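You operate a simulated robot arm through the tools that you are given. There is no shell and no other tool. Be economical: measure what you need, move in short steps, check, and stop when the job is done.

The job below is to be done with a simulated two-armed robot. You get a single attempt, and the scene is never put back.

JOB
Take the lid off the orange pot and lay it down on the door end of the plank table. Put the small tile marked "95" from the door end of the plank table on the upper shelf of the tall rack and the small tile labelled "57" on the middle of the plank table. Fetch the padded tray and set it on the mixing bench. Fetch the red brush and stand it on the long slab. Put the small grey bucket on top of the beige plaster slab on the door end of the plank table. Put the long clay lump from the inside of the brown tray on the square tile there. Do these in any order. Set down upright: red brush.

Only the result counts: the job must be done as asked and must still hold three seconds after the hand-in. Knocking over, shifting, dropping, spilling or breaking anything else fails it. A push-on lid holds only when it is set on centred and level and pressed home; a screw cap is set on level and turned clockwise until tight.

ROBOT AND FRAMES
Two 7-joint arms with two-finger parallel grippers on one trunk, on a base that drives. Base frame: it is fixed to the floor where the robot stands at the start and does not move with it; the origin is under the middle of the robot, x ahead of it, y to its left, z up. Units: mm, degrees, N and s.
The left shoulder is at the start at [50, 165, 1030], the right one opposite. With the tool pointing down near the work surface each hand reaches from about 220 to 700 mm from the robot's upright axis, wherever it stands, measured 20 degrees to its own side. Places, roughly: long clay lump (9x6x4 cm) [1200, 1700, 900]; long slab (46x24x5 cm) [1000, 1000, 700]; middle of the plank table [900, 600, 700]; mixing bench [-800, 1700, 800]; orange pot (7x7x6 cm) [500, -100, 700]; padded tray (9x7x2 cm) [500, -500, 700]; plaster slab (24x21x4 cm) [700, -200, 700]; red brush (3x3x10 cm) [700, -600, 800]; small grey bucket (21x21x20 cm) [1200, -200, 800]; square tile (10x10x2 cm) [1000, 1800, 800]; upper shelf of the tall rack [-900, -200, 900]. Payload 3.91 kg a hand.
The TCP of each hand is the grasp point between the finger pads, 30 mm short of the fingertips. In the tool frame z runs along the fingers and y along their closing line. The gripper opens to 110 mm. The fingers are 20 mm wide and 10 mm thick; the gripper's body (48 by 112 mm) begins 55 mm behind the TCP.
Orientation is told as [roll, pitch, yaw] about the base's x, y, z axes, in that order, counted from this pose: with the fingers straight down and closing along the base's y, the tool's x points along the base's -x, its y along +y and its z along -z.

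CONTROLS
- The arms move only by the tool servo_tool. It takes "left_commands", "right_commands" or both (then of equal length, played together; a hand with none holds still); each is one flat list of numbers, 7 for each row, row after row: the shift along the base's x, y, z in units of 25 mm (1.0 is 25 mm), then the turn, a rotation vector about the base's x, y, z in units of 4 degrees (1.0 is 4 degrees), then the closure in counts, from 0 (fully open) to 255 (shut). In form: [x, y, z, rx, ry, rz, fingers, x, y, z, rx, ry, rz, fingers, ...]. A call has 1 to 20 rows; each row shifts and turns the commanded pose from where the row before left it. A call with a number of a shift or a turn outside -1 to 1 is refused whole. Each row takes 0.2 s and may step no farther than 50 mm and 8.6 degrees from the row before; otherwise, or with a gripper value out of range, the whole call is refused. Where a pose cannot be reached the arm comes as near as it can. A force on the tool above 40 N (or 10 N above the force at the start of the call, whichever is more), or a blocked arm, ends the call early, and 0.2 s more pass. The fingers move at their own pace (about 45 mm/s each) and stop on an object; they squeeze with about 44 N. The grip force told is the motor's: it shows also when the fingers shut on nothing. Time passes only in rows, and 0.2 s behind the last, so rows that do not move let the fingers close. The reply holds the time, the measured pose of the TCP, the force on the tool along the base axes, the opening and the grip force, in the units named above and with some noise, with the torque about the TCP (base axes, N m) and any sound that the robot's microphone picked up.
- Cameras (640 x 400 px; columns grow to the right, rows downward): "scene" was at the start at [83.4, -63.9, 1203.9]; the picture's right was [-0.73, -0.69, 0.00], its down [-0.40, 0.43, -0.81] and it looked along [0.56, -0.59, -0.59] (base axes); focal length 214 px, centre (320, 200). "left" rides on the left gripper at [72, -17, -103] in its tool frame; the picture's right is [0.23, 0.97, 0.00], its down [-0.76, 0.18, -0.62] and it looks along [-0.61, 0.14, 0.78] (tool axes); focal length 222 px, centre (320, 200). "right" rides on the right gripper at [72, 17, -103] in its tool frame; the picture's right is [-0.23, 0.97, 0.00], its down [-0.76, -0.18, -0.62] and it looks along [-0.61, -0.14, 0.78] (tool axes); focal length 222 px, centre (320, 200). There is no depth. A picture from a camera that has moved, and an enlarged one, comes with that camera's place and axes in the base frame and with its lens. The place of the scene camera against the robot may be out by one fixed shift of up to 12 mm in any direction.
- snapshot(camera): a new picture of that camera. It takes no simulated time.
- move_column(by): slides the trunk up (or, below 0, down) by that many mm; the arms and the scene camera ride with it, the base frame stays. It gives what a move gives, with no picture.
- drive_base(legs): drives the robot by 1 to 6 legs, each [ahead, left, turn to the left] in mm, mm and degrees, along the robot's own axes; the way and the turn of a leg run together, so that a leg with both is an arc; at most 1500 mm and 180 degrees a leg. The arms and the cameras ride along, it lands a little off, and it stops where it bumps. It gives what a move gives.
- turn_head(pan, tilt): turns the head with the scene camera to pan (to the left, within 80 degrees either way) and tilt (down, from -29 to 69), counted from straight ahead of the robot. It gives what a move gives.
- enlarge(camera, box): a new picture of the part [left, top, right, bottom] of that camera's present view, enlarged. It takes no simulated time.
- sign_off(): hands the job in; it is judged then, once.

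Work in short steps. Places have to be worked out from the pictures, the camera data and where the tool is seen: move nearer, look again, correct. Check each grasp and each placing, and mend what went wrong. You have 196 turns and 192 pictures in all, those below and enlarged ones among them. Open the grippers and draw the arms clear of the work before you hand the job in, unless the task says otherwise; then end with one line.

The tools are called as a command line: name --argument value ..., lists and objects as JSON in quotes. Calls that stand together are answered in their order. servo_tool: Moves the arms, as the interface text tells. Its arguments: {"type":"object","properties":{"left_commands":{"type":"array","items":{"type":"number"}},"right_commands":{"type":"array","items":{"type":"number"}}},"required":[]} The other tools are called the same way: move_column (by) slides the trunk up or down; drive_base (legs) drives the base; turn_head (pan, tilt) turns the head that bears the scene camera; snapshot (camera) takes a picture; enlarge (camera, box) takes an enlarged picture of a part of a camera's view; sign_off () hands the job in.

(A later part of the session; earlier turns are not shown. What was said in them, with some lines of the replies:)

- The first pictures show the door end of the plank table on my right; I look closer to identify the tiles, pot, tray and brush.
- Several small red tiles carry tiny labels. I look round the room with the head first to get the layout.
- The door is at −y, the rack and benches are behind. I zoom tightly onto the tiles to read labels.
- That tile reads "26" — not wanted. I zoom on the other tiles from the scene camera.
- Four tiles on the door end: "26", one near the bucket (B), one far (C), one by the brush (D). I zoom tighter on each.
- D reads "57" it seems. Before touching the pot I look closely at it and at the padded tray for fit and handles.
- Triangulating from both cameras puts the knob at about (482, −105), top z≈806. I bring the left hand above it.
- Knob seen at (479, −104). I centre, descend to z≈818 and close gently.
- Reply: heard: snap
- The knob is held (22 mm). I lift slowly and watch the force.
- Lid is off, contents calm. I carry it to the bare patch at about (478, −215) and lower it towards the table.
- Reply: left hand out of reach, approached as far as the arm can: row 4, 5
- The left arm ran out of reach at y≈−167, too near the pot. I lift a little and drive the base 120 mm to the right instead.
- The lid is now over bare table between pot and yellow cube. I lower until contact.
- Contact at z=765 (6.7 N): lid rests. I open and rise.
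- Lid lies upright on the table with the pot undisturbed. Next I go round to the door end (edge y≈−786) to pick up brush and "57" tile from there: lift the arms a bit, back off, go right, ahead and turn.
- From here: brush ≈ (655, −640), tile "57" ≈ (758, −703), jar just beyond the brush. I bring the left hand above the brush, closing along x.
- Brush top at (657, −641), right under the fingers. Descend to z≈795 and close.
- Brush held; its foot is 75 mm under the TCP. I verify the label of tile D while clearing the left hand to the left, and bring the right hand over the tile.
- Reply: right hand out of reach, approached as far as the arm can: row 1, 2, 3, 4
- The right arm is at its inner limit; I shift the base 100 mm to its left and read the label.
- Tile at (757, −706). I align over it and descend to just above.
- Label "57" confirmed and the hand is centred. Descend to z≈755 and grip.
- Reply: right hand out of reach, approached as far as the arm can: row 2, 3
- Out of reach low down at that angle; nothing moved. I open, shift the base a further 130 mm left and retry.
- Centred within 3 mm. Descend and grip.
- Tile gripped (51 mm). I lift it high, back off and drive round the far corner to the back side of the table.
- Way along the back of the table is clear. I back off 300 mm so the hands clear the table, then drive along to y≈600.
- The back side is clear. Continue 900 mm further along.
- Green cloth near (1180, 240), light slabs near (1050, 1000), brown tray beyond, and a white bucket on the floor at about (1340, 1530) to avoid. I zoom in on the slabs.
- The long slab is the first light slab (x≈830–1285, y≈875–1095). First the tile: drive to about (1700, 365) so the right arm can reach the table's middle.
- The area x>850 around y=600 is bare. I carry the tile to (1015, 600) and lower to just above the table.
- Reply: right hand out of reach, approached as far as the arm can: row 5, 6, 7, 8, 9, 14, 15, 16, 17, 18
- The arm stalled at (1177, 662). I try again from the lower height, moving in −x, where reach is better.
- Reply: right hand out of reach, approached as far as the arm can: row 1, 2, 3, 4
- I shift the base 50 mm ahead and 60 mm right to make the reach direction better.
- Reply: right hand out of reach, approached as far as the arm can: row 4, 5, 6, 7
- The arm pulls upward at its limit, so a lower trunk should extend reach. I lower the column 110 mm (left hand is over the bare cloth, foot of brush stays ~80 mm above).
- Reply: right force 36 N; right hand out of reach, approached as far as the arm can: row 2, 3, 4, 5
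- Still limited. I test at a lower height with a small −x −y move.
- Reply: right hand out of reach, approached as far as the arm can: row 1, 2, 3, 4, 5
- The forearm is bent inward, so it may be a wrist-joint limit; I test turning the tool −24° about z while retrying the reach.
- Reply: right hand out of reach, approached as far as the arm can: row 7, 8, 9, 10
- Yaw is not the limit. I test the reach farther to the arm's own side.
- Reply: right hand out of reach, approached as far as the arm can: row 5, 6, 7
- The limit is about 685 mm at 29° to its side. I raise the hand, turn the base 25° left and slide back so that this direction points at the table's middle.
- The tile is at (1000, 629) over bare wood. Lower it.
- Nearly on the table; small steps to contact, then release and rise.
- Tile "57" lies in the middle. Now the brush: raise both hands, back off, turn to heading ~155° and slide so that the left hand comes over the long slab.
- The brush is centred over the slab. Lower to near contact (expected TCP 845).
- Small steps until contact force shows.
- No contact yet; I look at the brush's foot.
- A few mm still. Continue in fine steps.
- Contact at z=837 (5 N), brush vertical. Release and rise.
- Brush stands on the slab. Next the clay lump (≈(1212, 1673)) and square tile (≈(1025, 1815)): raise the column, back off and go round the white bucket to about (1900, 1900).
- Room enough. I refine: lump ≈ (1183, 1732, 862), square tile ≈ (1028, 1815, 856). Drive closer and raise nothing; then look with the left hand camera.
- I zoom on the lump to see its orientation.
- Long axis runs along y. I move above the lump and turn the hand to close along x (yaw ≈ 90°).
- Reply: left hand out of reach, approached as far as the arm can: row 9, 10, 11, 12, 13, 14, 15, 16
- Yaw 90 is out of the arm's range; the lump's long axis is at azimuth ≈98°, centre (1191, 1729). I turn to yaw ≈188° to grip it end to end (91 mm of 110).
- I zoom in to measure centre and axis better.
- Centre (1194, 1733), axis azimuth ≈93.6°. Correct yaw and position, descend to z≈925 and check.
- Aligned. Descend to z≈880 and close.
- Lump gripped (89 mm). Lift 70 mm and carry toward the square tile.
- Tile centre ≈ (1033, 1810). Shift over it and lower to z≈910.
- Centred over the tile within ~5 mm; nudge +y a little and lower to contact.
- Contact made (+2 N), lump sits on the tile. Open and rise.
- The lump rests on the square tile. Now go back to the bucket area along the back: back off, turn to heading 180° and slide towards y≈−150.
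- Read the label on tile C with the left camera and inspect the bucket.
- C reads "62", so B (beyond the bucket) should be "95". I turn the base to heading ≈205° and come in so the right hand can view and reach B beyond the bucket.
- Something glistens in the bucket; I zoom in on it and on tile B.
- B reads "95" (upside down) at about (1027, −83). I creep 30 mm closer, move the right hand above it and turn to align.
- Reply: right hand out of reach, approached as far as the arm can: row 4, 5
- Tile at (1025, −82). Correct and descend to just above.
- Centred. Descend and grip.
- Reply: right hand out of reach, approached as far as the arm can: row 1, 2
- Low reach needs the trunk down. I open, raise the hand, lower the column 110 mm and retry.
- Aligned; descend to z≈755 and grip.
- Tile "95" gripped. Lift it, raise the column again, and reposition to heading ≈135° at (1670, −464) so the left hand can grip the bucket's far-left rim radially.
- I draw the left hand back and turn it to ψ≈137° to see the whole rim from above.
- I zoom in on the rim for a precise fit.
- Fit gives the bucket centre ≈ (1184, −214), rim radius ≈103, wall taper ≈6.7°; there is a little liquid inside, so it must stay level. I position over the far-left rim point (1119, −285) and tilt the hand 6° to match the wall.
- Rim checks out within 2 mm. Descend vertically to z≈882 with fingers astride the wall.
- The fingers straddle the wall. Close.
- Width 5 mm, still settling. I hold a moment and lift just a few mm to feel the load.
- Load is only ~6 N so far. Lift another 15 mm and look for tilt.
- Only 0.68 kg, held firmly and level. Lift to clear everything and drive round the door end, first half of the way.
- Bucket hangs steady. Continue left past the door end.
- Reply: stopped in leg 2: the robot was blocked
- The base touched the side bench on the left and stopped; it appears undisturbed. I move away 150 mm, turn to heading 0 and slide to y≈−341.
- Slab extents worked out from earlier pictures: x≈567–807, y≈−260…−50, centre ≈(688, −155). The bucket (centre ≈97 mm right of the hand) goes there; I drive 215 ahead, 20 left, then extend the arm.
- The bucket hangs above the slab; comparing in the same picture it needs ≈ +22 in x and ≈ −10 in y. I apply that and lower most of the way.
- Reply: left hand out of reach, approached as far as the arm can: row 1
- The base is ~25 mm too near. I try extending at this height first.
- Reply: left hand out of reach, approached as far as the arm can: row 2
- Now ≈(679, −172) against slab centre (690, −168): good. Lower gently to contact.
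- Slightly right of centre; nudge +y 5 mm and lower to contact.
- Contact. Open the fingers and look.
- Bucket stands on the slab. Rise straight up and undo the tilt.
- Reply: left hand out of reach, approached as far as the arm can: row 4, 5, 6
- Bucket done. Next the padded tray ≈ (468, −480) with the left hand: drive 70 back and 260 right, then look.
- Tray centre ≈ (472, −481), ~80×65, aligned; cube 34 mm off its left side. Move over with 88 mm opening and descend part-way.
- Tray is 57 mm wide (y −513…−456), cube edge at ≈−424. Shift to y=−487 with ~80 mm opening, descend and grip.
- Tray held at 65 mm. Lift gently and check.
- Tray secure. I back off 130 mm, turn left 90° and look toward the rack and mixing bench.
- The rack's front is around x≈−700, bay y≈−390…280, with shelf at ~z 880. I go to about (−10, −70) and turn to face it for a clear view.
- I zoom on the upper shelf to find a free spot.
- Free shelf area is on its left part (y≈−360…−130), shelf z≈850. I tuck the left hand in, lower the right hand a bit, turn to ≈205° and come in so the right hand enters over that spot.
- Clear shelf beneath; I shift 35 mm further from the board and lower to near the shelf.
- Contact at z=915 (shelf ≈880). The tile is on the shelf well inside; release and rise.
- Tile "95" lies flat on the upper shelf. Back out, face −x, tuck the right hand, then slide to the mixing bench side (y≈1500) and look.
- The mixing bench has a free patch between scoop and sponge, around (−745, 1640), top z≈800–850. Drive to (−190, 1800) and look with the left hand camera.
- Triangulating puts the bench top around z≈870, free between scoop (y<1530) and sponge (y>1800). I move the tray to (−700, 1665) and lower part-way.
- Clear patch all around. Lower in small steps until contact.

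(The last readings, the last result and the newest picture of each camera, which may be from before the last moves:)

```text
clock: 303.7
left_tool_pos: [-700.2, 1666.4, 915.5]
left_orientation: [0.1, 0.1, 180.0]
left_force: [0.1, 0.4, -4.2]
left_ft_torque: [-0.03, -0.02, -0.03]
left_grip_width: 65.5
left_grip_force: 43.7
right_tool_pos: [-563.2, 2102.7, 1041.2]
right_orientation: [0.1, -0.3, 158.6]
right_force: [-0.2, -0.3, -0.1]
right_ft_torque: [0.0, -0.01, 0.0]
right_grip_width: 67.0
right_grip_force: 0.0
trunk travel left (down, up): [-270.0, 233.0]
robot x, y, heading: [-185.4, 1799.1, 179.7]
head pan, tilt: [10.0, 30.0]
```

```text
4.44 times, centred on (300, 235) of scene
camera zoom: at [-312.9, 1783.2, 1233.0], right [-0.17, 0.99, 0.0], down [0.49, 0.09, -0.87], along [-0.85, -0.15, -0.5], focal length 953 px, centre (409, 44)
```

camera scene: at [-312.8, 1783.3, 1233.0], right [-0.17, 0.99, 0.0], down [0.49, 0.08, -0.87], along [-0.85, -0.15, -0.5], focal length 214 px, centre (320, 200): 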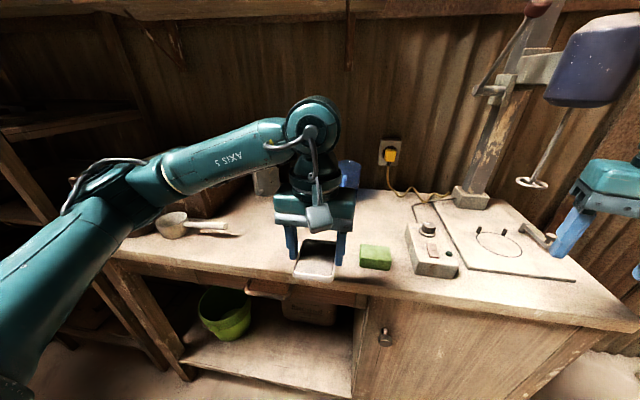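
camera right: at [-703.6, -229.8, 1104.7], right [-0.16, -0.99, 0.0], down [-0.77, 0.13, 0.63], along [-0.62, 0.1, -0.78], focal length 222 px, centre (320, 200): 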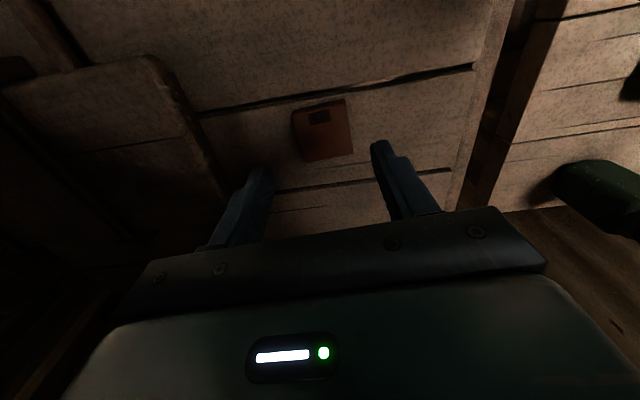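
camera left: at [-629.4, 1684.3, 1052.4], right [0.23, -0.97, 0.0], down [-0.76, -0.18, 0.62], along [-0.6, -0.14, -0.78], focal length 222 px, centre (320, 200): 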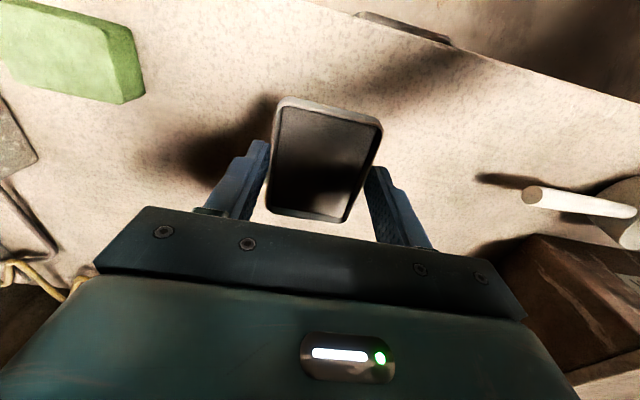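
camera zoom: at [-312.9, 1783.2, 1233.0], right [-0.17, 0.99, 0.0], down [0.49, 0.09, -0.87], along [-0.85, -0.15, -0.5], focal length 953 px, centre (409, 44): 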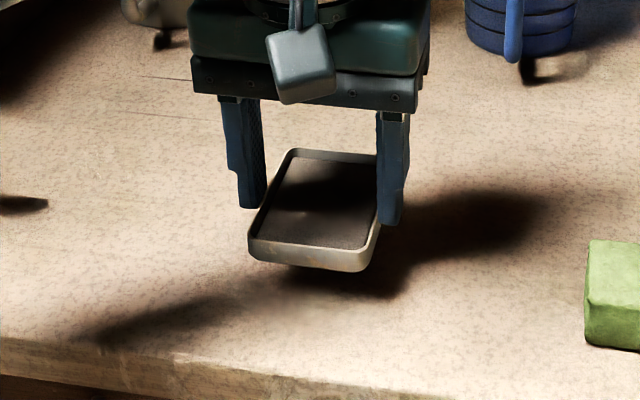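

Still ~20 mm up. Continue.

servo_tool --left_commands '[0, 0, -0.3, 0, 0, 0, 255, 0, 0, -0.2, 0, 0, 0, 255, 0, 0, 0, 0, 0, 0, 255]'

enlarge --camera "scene" --box '[240, 190, 360, 280]'

```text
clock: 304.5
left_tool_pos: [-700.9, 1665.8, 903.8]
left_orientation: [0.2, 0.2, 180.0]
left_force: [0.2, -0.3, -3.7]
left_ft_torque: [0.01, -0.05, 0.01]
left_grip_width: 65.7
left_grip_force: 43.6
right_tool_pos: [-563.8, 2102.6, 1042.0]
right_orientation: [0.1, -0.3, 158.5]
right_force: [0.4, -0.2, -0.2]
right_ft_torque: [0.02, 0.0, 0.03]
right_grip_width: 66.7
right_grip_force: 0.1
trunk travel left (down, up): [-270.0, 233.0]
robot x, y, heading: [-189.3, 1799.8, 179.9]
head pan, tilt: [10.0, 30.0]
```

```text
4.44 times, centred on (300, 235) of scene
camera zoom: at [-312.9, 1783.2, 1233.0], right [-0.17, 0.99, 0.0], down [0.49, 0.09, -0.87], along [-0.85, -0.15, -0.5], focal length 953 px, centre (409, 44)
```

zoom: 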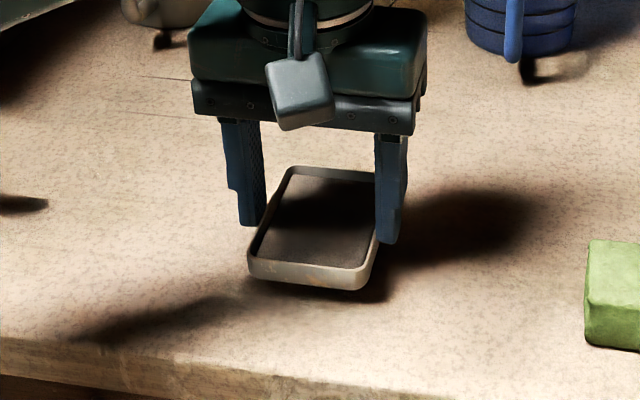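

Still ~10–15 mm. Continue in 3–4 mm steps.

servo_tool --left_commands '[0, 0, -0.2, 0, 0, 0, 255, 0, 0, -0.15, 0, 0, 0, 255, 0, 0, 0, 0, 0, 0, 255]'

servo_tool --left_commands '[0, 0, -0.12, 0, 0, 0, 255, 0, 0, 0, 0, 0, 0, 255]'

enlarge --camera "scene" --box '[240, 190, 360, 280]'

```text
clock: 305.3
left_tool_pos: [-701.6, 1666.2, 893.6]
left_orientation: [0.1, 0.2, 180.0]
left_force: [-0.1, 0.6, -3.8]
left_ft_torque: [0.01, -0.06, 0.04]
left_grip_width: 65.4
left_grip_force: 43.6
right_tool_pos: [-564.6, 2102.9, 1041.1]
right_orientation: [0.0, -0.3, 158.6]
right_force: [0.8, 0.3, 0.2]
right_ft_torque: [-0.01, 0.01, -0.04]
right_grip_width: 66.7
right_grip_force: 0.0
trunk travel left (down, up): [-270.0, 233.0]
robot x, y, heading: [-188.4, 1797.4, 179.7]
head pan, tilt: [10.0, 30.0]
```

```text
clock: 305.9
left_tool_pos: [-701.1, 1665.5, 891.1]
left_orientation: [0.2, 0.1, 180.0]
left_force: [0.0, 0.0, -4.1]
left_ft_torque: [0.0, -0.03, 0.02]
left_grip_width: 65.6
left_grip_force: 43.9
right_tool_pos: [-563.1, 2102.9, 1042.1]
right_orientation: [0.1, -0.2, 158.4]
right_force: [0.4, -0.7, -0.1]
right_ft_torque: [0.04, -0.01, 0.01]
right_grip_width: 66.7
right_grip_force: 0.1
trunk travel left (down, up): [-270.0, 233.0]
robot x, y, heading: [-185.0, 1797.3, 179.5]
head pan, tilt: [10.0, 30.0]
```

```text
4.44 times, centred on (300, 235) of scene
camera zoom: at [-312.9, 1783.2, 1233.0], right [-0.17, 0.99, 0.0], down [0.49, 0.09, -0.87], along [-0.85, -0.15, -0.5], focal length 953 px, centre (409, 44)
```

zoom: 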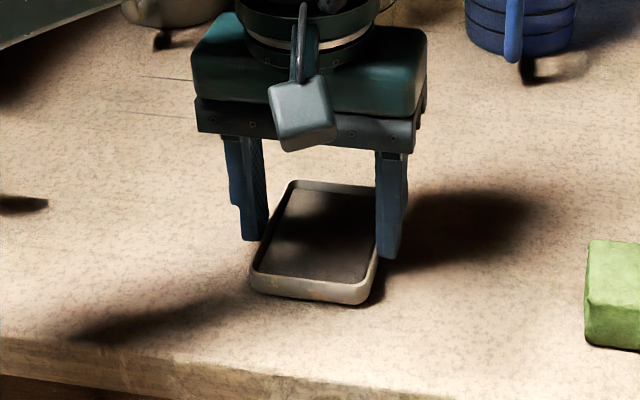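

Very close now. Final fine steps.

servo_tool --left_commands '[0, 0, -0.12, 0, 0, 0, 255, 0, 0, -0.1, 0, 0, 0, 255, 0, 0, 0, 0, 0, 0, 255]'

```text
clock: 306.7
left_tool_pos: [-700.8, 1666.0, 890.4]
left_orientation: [-0.1, -0.1, -180.0]
left_force: [-5.1, -1.1, 14.5]
left_ft_torque: [-0.32, -0.49, -0.12]
left_grip_width: 65.5
left_grip_force: 44.0
right_tool_pos: [-562.9, 2103.9, 1042.0]
right_orientation: [0.0, -0.3, 158.6]
right_force: [-0.3, 0.2, 0.0]
right_ft_torque: [0.01, -0.03, -0.02]
right_grip_width: 67.1
right_grip_force: 0.0
trunk travel left (down, up): [-270.0, 233.0]
robot x, y, heading: [-188.7, 1799.5, 179.5]
head pan, tilt: [10.0, 30.0]
```

Contact. Release and rise.

servo_tool --left_commands '[0, 0, 0.1, 0, 0, 0, 255, 0, 0, 0, 0, 0, 0, 60, 0, 0, 0, 0, 0, 0, 60, 0, 0, 0, 0, 0, 0, 60, 0, 0, 0.5, 0, 0, 0, 60, 0, 0, 1, 0, 0, 0, 60, 0, 0, 1, 0, 0, 0, 0, 0, 0, 1, 0, 0, 0, 0, 0, 0, 1, 0, 0, 0, 0]'

snapshot --camera "left"

snapshot --camera "scene"

```text
clock: 308.7
left_tool_pos: [-700.3, 1666.5, 1003.3]
left_orientation: [0.1, 0.2, 180.0]
left_force: [-0.1, -0.1, 0.4]
left_ft_torque: [0.02, 0.0, 0.04]
left_grip_width: 110.1
left_grip_force: 0.0
right_tool_pos: [-563.2, 2102.8, 1041.8]
right_orientation: [0.1, -0.3, 158.5]
right_force: [0.4, -0.2, -0.4]
right_ft_torque: [-0.02, 0.03, 0.0]
right_grip_width: 66.7
right_grip_force: 0.0
trunk travel left (down, up): [-270.0, 233.0]
robot x, y, heading: [-189.3, 1798.0, 179.7]
head pan, tilt: [10.0, 30.0]
```

```text
48 pictures are left
camera left: at [-628.6, 1683.7, 1106.5], right [0.23, -0.97, 0.0], down [-0.76, -0.18, 0.62], along [-0.6, -0.14, -0.78], focal length 222 px, centre (320, 200)
```

left: 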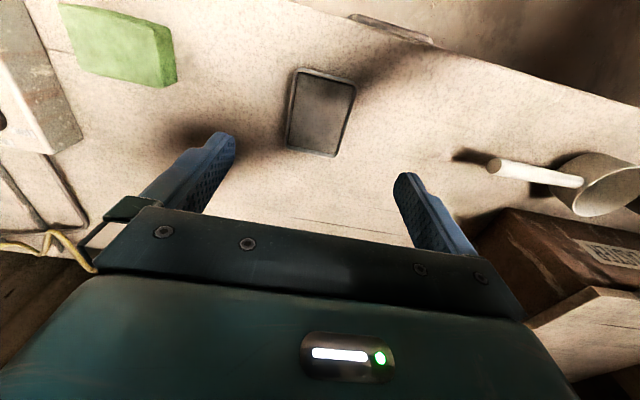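

```text
47 pictures are left
camera scene: at [-312.4, 1783.4, 1233.0], right [-0.17, 0.99, 0.0], down [0.49, 0.09, -0.87], along [-0.85, -0.15, -0.5], focal length 214 px, centre (320, 200)
```

scene: 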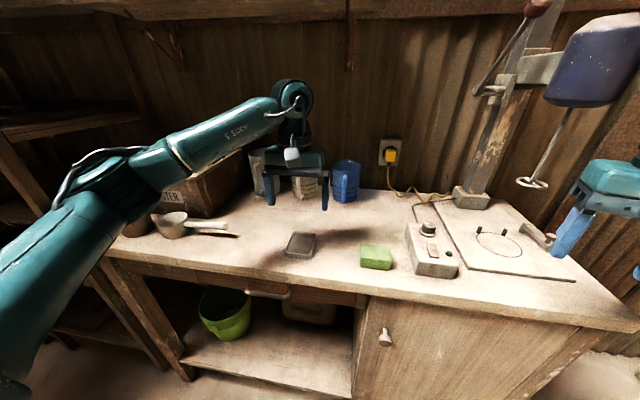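

Tray rests on the mixing bench. For a final check I back off, turn to heading 90° and look across the plank table.

drive_base --legs '[[-190, 0, 0], [0, 800, 0], [0, 0, -90]]'

turn_head --pan -75 --tilt 25

snapshot --camera "scene"

```text
clock: 317.9
left_tool_pos: [-133.6, 1518.9, 1002.6]
left_orientation: [0.1, 0.1, 90.5]
left_force: [0.3, 0.0, -0.3]
left_ft_torque: [0.01, 0.0, 0.02]
left_grip_width: 109.9
left_grip_force: 0.1
right_tool_pos: [305.6, 1386.3, 1042.7]
right_orientation: [0.1, -0.3, 69.0]
right_force: [-0.2, 0.6, -0.4]
right_ft_torque: [-0.04, -0.01, -0.03]
right_grip_width: 66.7
right_grip_force: 0.1
trunk travel left (down, up): [-270.0, 233.0]
robot x, y, heading: [6.1, 1006.4, 90.5]
head pan, tilt: [10.0, 30.0]
```

```text
clock: 319.5
left_tool_pos: [-132.6, 1519.7, 1002.6]
left_orientation: [0.1, 0.1, 90.5]
left_force: [-1.2, 0.5, 0.0]
left_ft_torque: [-0.02, 0.01, -0.02]
left_grip_width: 110.2
left_grip_force: 0.0
right_tool_pos: [305.7, 1385.6, 1041.9]
right_orientation: [0.1, -0.3, 69.0]
right_force: [0.1, -0.3, -0.5]
right_ft_torque: [0.0, -0.01, -0.01]
right_grip_width: 66.8
right_grip_force: 0.1
trunk travel left (down, up): [-270.0, 233.0]
robot x, y, heading: [5.5, 1006.0, 90.3]
head pan, tilt: [-75.0, 25.0]
```

```text
46 pictures are left
camera scene: at [87.4, 1060.8, 1241.0], right [0.27, -0.96, 0.0], down [-0.41, -0.11, -0.91], along [0.87, 0.24, -0.42], focal length 214 px, centre (320, 200)
```

scene: 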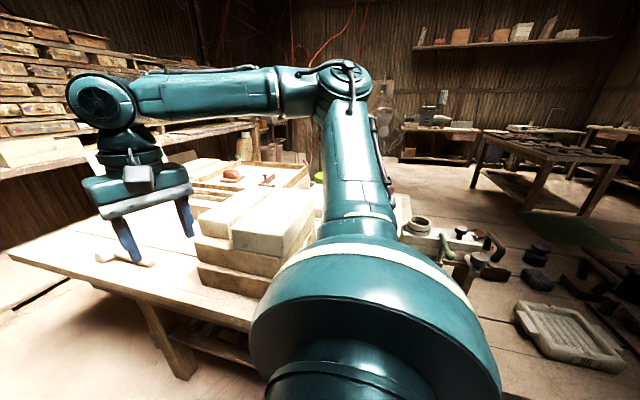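

The arm hides the slab; I step back and turn to heading 0 for a clear look.

drive_base --legs '[[-400, 120, 0], [0, 0, -90]]'

turn_head --pan 0 --tilt 20

snapshot --camera "scene"

```text
clock: 326.0
left_tool_pos: [399.7, 732.6, 1002.1]
left_orientation: [0.1, 0.2, -0.4]
left_force: [0.6, -0.3, 0.0]
left_ft_torque: [-0.01, 0.01, -0.01]
left_grip_width: 109.9
left_grip_force: 0.0
right_tool_pos: [257.8, 297.0, 1041.4]
right_orientation: [0.2, -0.2, -22.0]
right_force: [0.7, 0.8, 0.9]
right_ft_torque: [-0.01, -0.01, -0.02]
right_grip_width: 66.9
right_grip_force: 0.1
trunk travel left (down, up): [-270.0, 233.0]
robot x, y, heading: [-112.7, 606.1, -0.9]
head pan, tilt: [-75.0, 25.0]
```

```text
clock: 327.4
left_tool_pos: [399.0, 732.8, 1004.4]
left_orientation: [0.1, 0.2, -0.5]
left_force: [-0.5, -0.2, 1.3]
left_ft_torque: [0.0, 0.01, -0.04]
left_grip_width: 110.0
left_grip_force: 0.1
right_tool_pos: [257.5, 297.7, 1042.5]
right_orientation: [0.1, -0.3, -22.1]
right_force: [0.2, 0.1, -0.3]
right_ft_torque: [-0.02, 0.01, 0.0]
right_grip_width: 66.9
right_grip_force: 0.0
trunk travel left (down, up): [-270.0, 233.0]
robot x, y, heading: [-110.9, 605.0, -0.6]
head pan, tilt: [0.0, 20.0]
```

```text
45 pictures are left
camera scene: at [1.3, 602.8, 1249.1], right [-0.01, -1.0, 0.0], down [-0.34, 0.0, -0.94], along [0.94, -0.01, -0.34], focal length 214 px, centre (320, 200)
```

scene: 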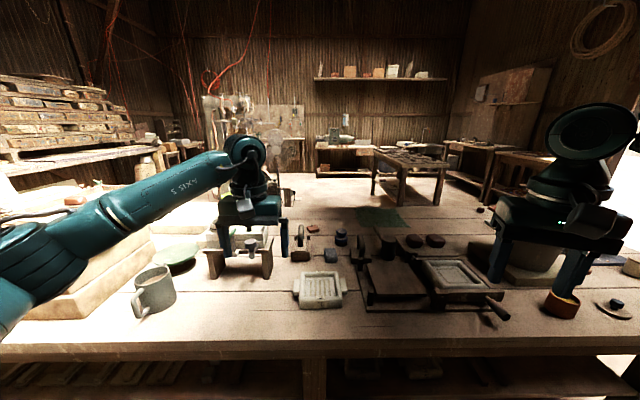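

The brush is behind the left hand; slide 280 mm left to see it.

drive_base --legs '[[0, 280, 0]]'

enlarge --camera "scene" --box '[220, 150, 420, 275]'

enlarge --camera "scene" --box '[400, 180, 560, 280]'

```text
clock: 329.4
left_tool_pos: [403.0, 1014.4, 1002.6]
left_orientation: [0.1, 0.1, -0.5]
left_force: [-0.2, -0.3, -0.8]
left_ft_torque: [-0.03, -0.01, 0.01]
left_grip_width: 109.9
left_grip_force: 0.0
right_tool_pos: [261.1, 578.6, 1041.8]
right_orientation: [0.1, -0.3, -22.0]
right_force: [0.1, 0.4, -0.9]
right_ft_torque: [-0.05, 0.02, 0.02]
right_grip_width: 66.8
right_grip_force: 0.0
trunk travel left (down, up): [-270.0, 233.0]
robot x, y, heading: [-110.7, 883.6, -0.6]
head pan, tilt: [0.0, 20.0]
```

```text
3.20 times, centred on (320, 212) of scene
camera zoom: at [4.6, 883.6, 1249.1], right [-0.01, -1.0, 0.0], down [-0.34, 0.0, -0.94], along [0.94, -0.01, -0.34], focal length 686 px, centre (320, 160)
```

zoom: 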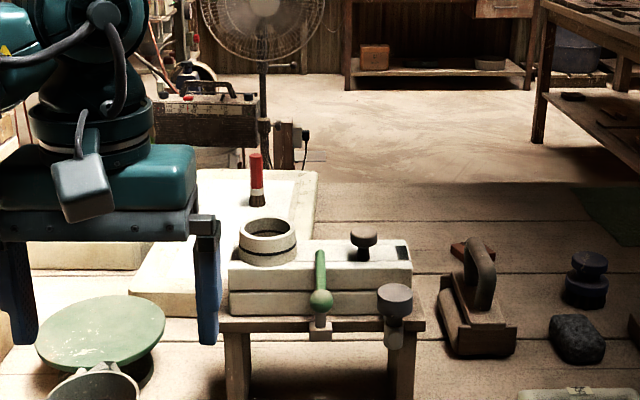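

```text
4.00 times, centred on (480, 230) of scene
camera zoom: at [4.6, 883.6, 1249.1], right [-0.01, -1.0, 0.0], down [-0.34, 0.0, -0.94], along [0.94, -0.01, -0.34], focal length 858 px, centre (-320, 80)
```

zoom: 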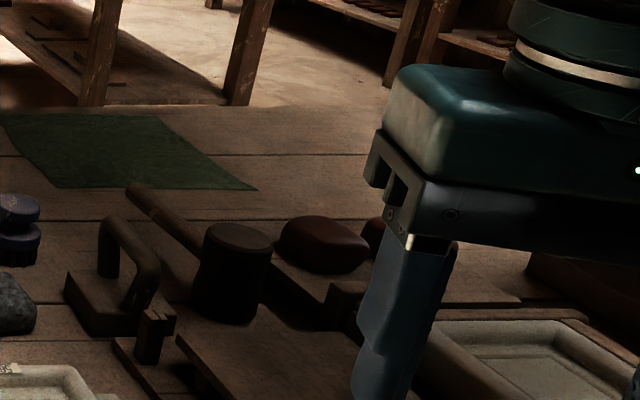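

Brush stands upright, tile "57" lies behind the sander block in the middle. I back clear of the table and hand in with grippers open.

drive_base --legs '[[-150, 0, 0]]'

servo_tool --right_commands '[0, 0, 0, 0, 0, 0, 0, 0, 0, 0, 0, 0, 0, 0, 0, 0, 0, 0, 0, 0, 0]'

sign_off

```text
clock: 330.8
left_tool_pos: [250.4, 1016.6, 1002.2]
left_orientation: [0.1, 0.1, -0.5]
left_force: [0.3, -0.1, 0.6]
left_ft_torque: [-0.02, -0.03, 0.04]
left_grip_width: 110.2
left_grip_force: 0.0
right_tool_pos: [110.3, 579.4, 1043.4]
right_orientation: [0.2, -0.3, -21.9]
right_force: [-1.1, -0.8, 0.9]
right_ft_torque: [0.0, -0.04, 0.01]
right_grip_width: 66.6
right_grip_force: 0.1
trunk travel left (down, up): [-270.0, 233.0]
robot x, y, heading: [-260.5, 886.5, -0.9]
head pan, tilt: [0.0, 20.0]
```

```text
clock: 331.6
left_tool_pos: [251.9, 1016.3, 1002.9]
left_orientation: [0.1, 0.3, -0.5]
left_force: [0.2, 0.5, 0.0]
left_ft_torque: [-0.01, 0.03, 0.01]
left_grip_width: 110.1
left_grip_force: 0.1
right_tool_pos: [109.9, 578.2, 1042.3]
right_orientation: [0.2, -0.3, -21.8]
right_force: [0.3, -0.4, 0.0]
right_ft_torque: [-0.01, 0.0, 0.03]
right_grip_width: 110.0
right_grip_force: 0.0
trunk travel left (down, up): [-270.0, 233.0]
robot x, y, heading: [-260.4, 885.6, -0.7]
head pan, tilt: [0.0, 20.0]
```

```text
The job is handed in.
```

I did all seven placements, and the job is handed in with the grippers open and the arms clear; the base once bumped the side bench by the door end while I carried the bucket, and nothing on it looked moved.
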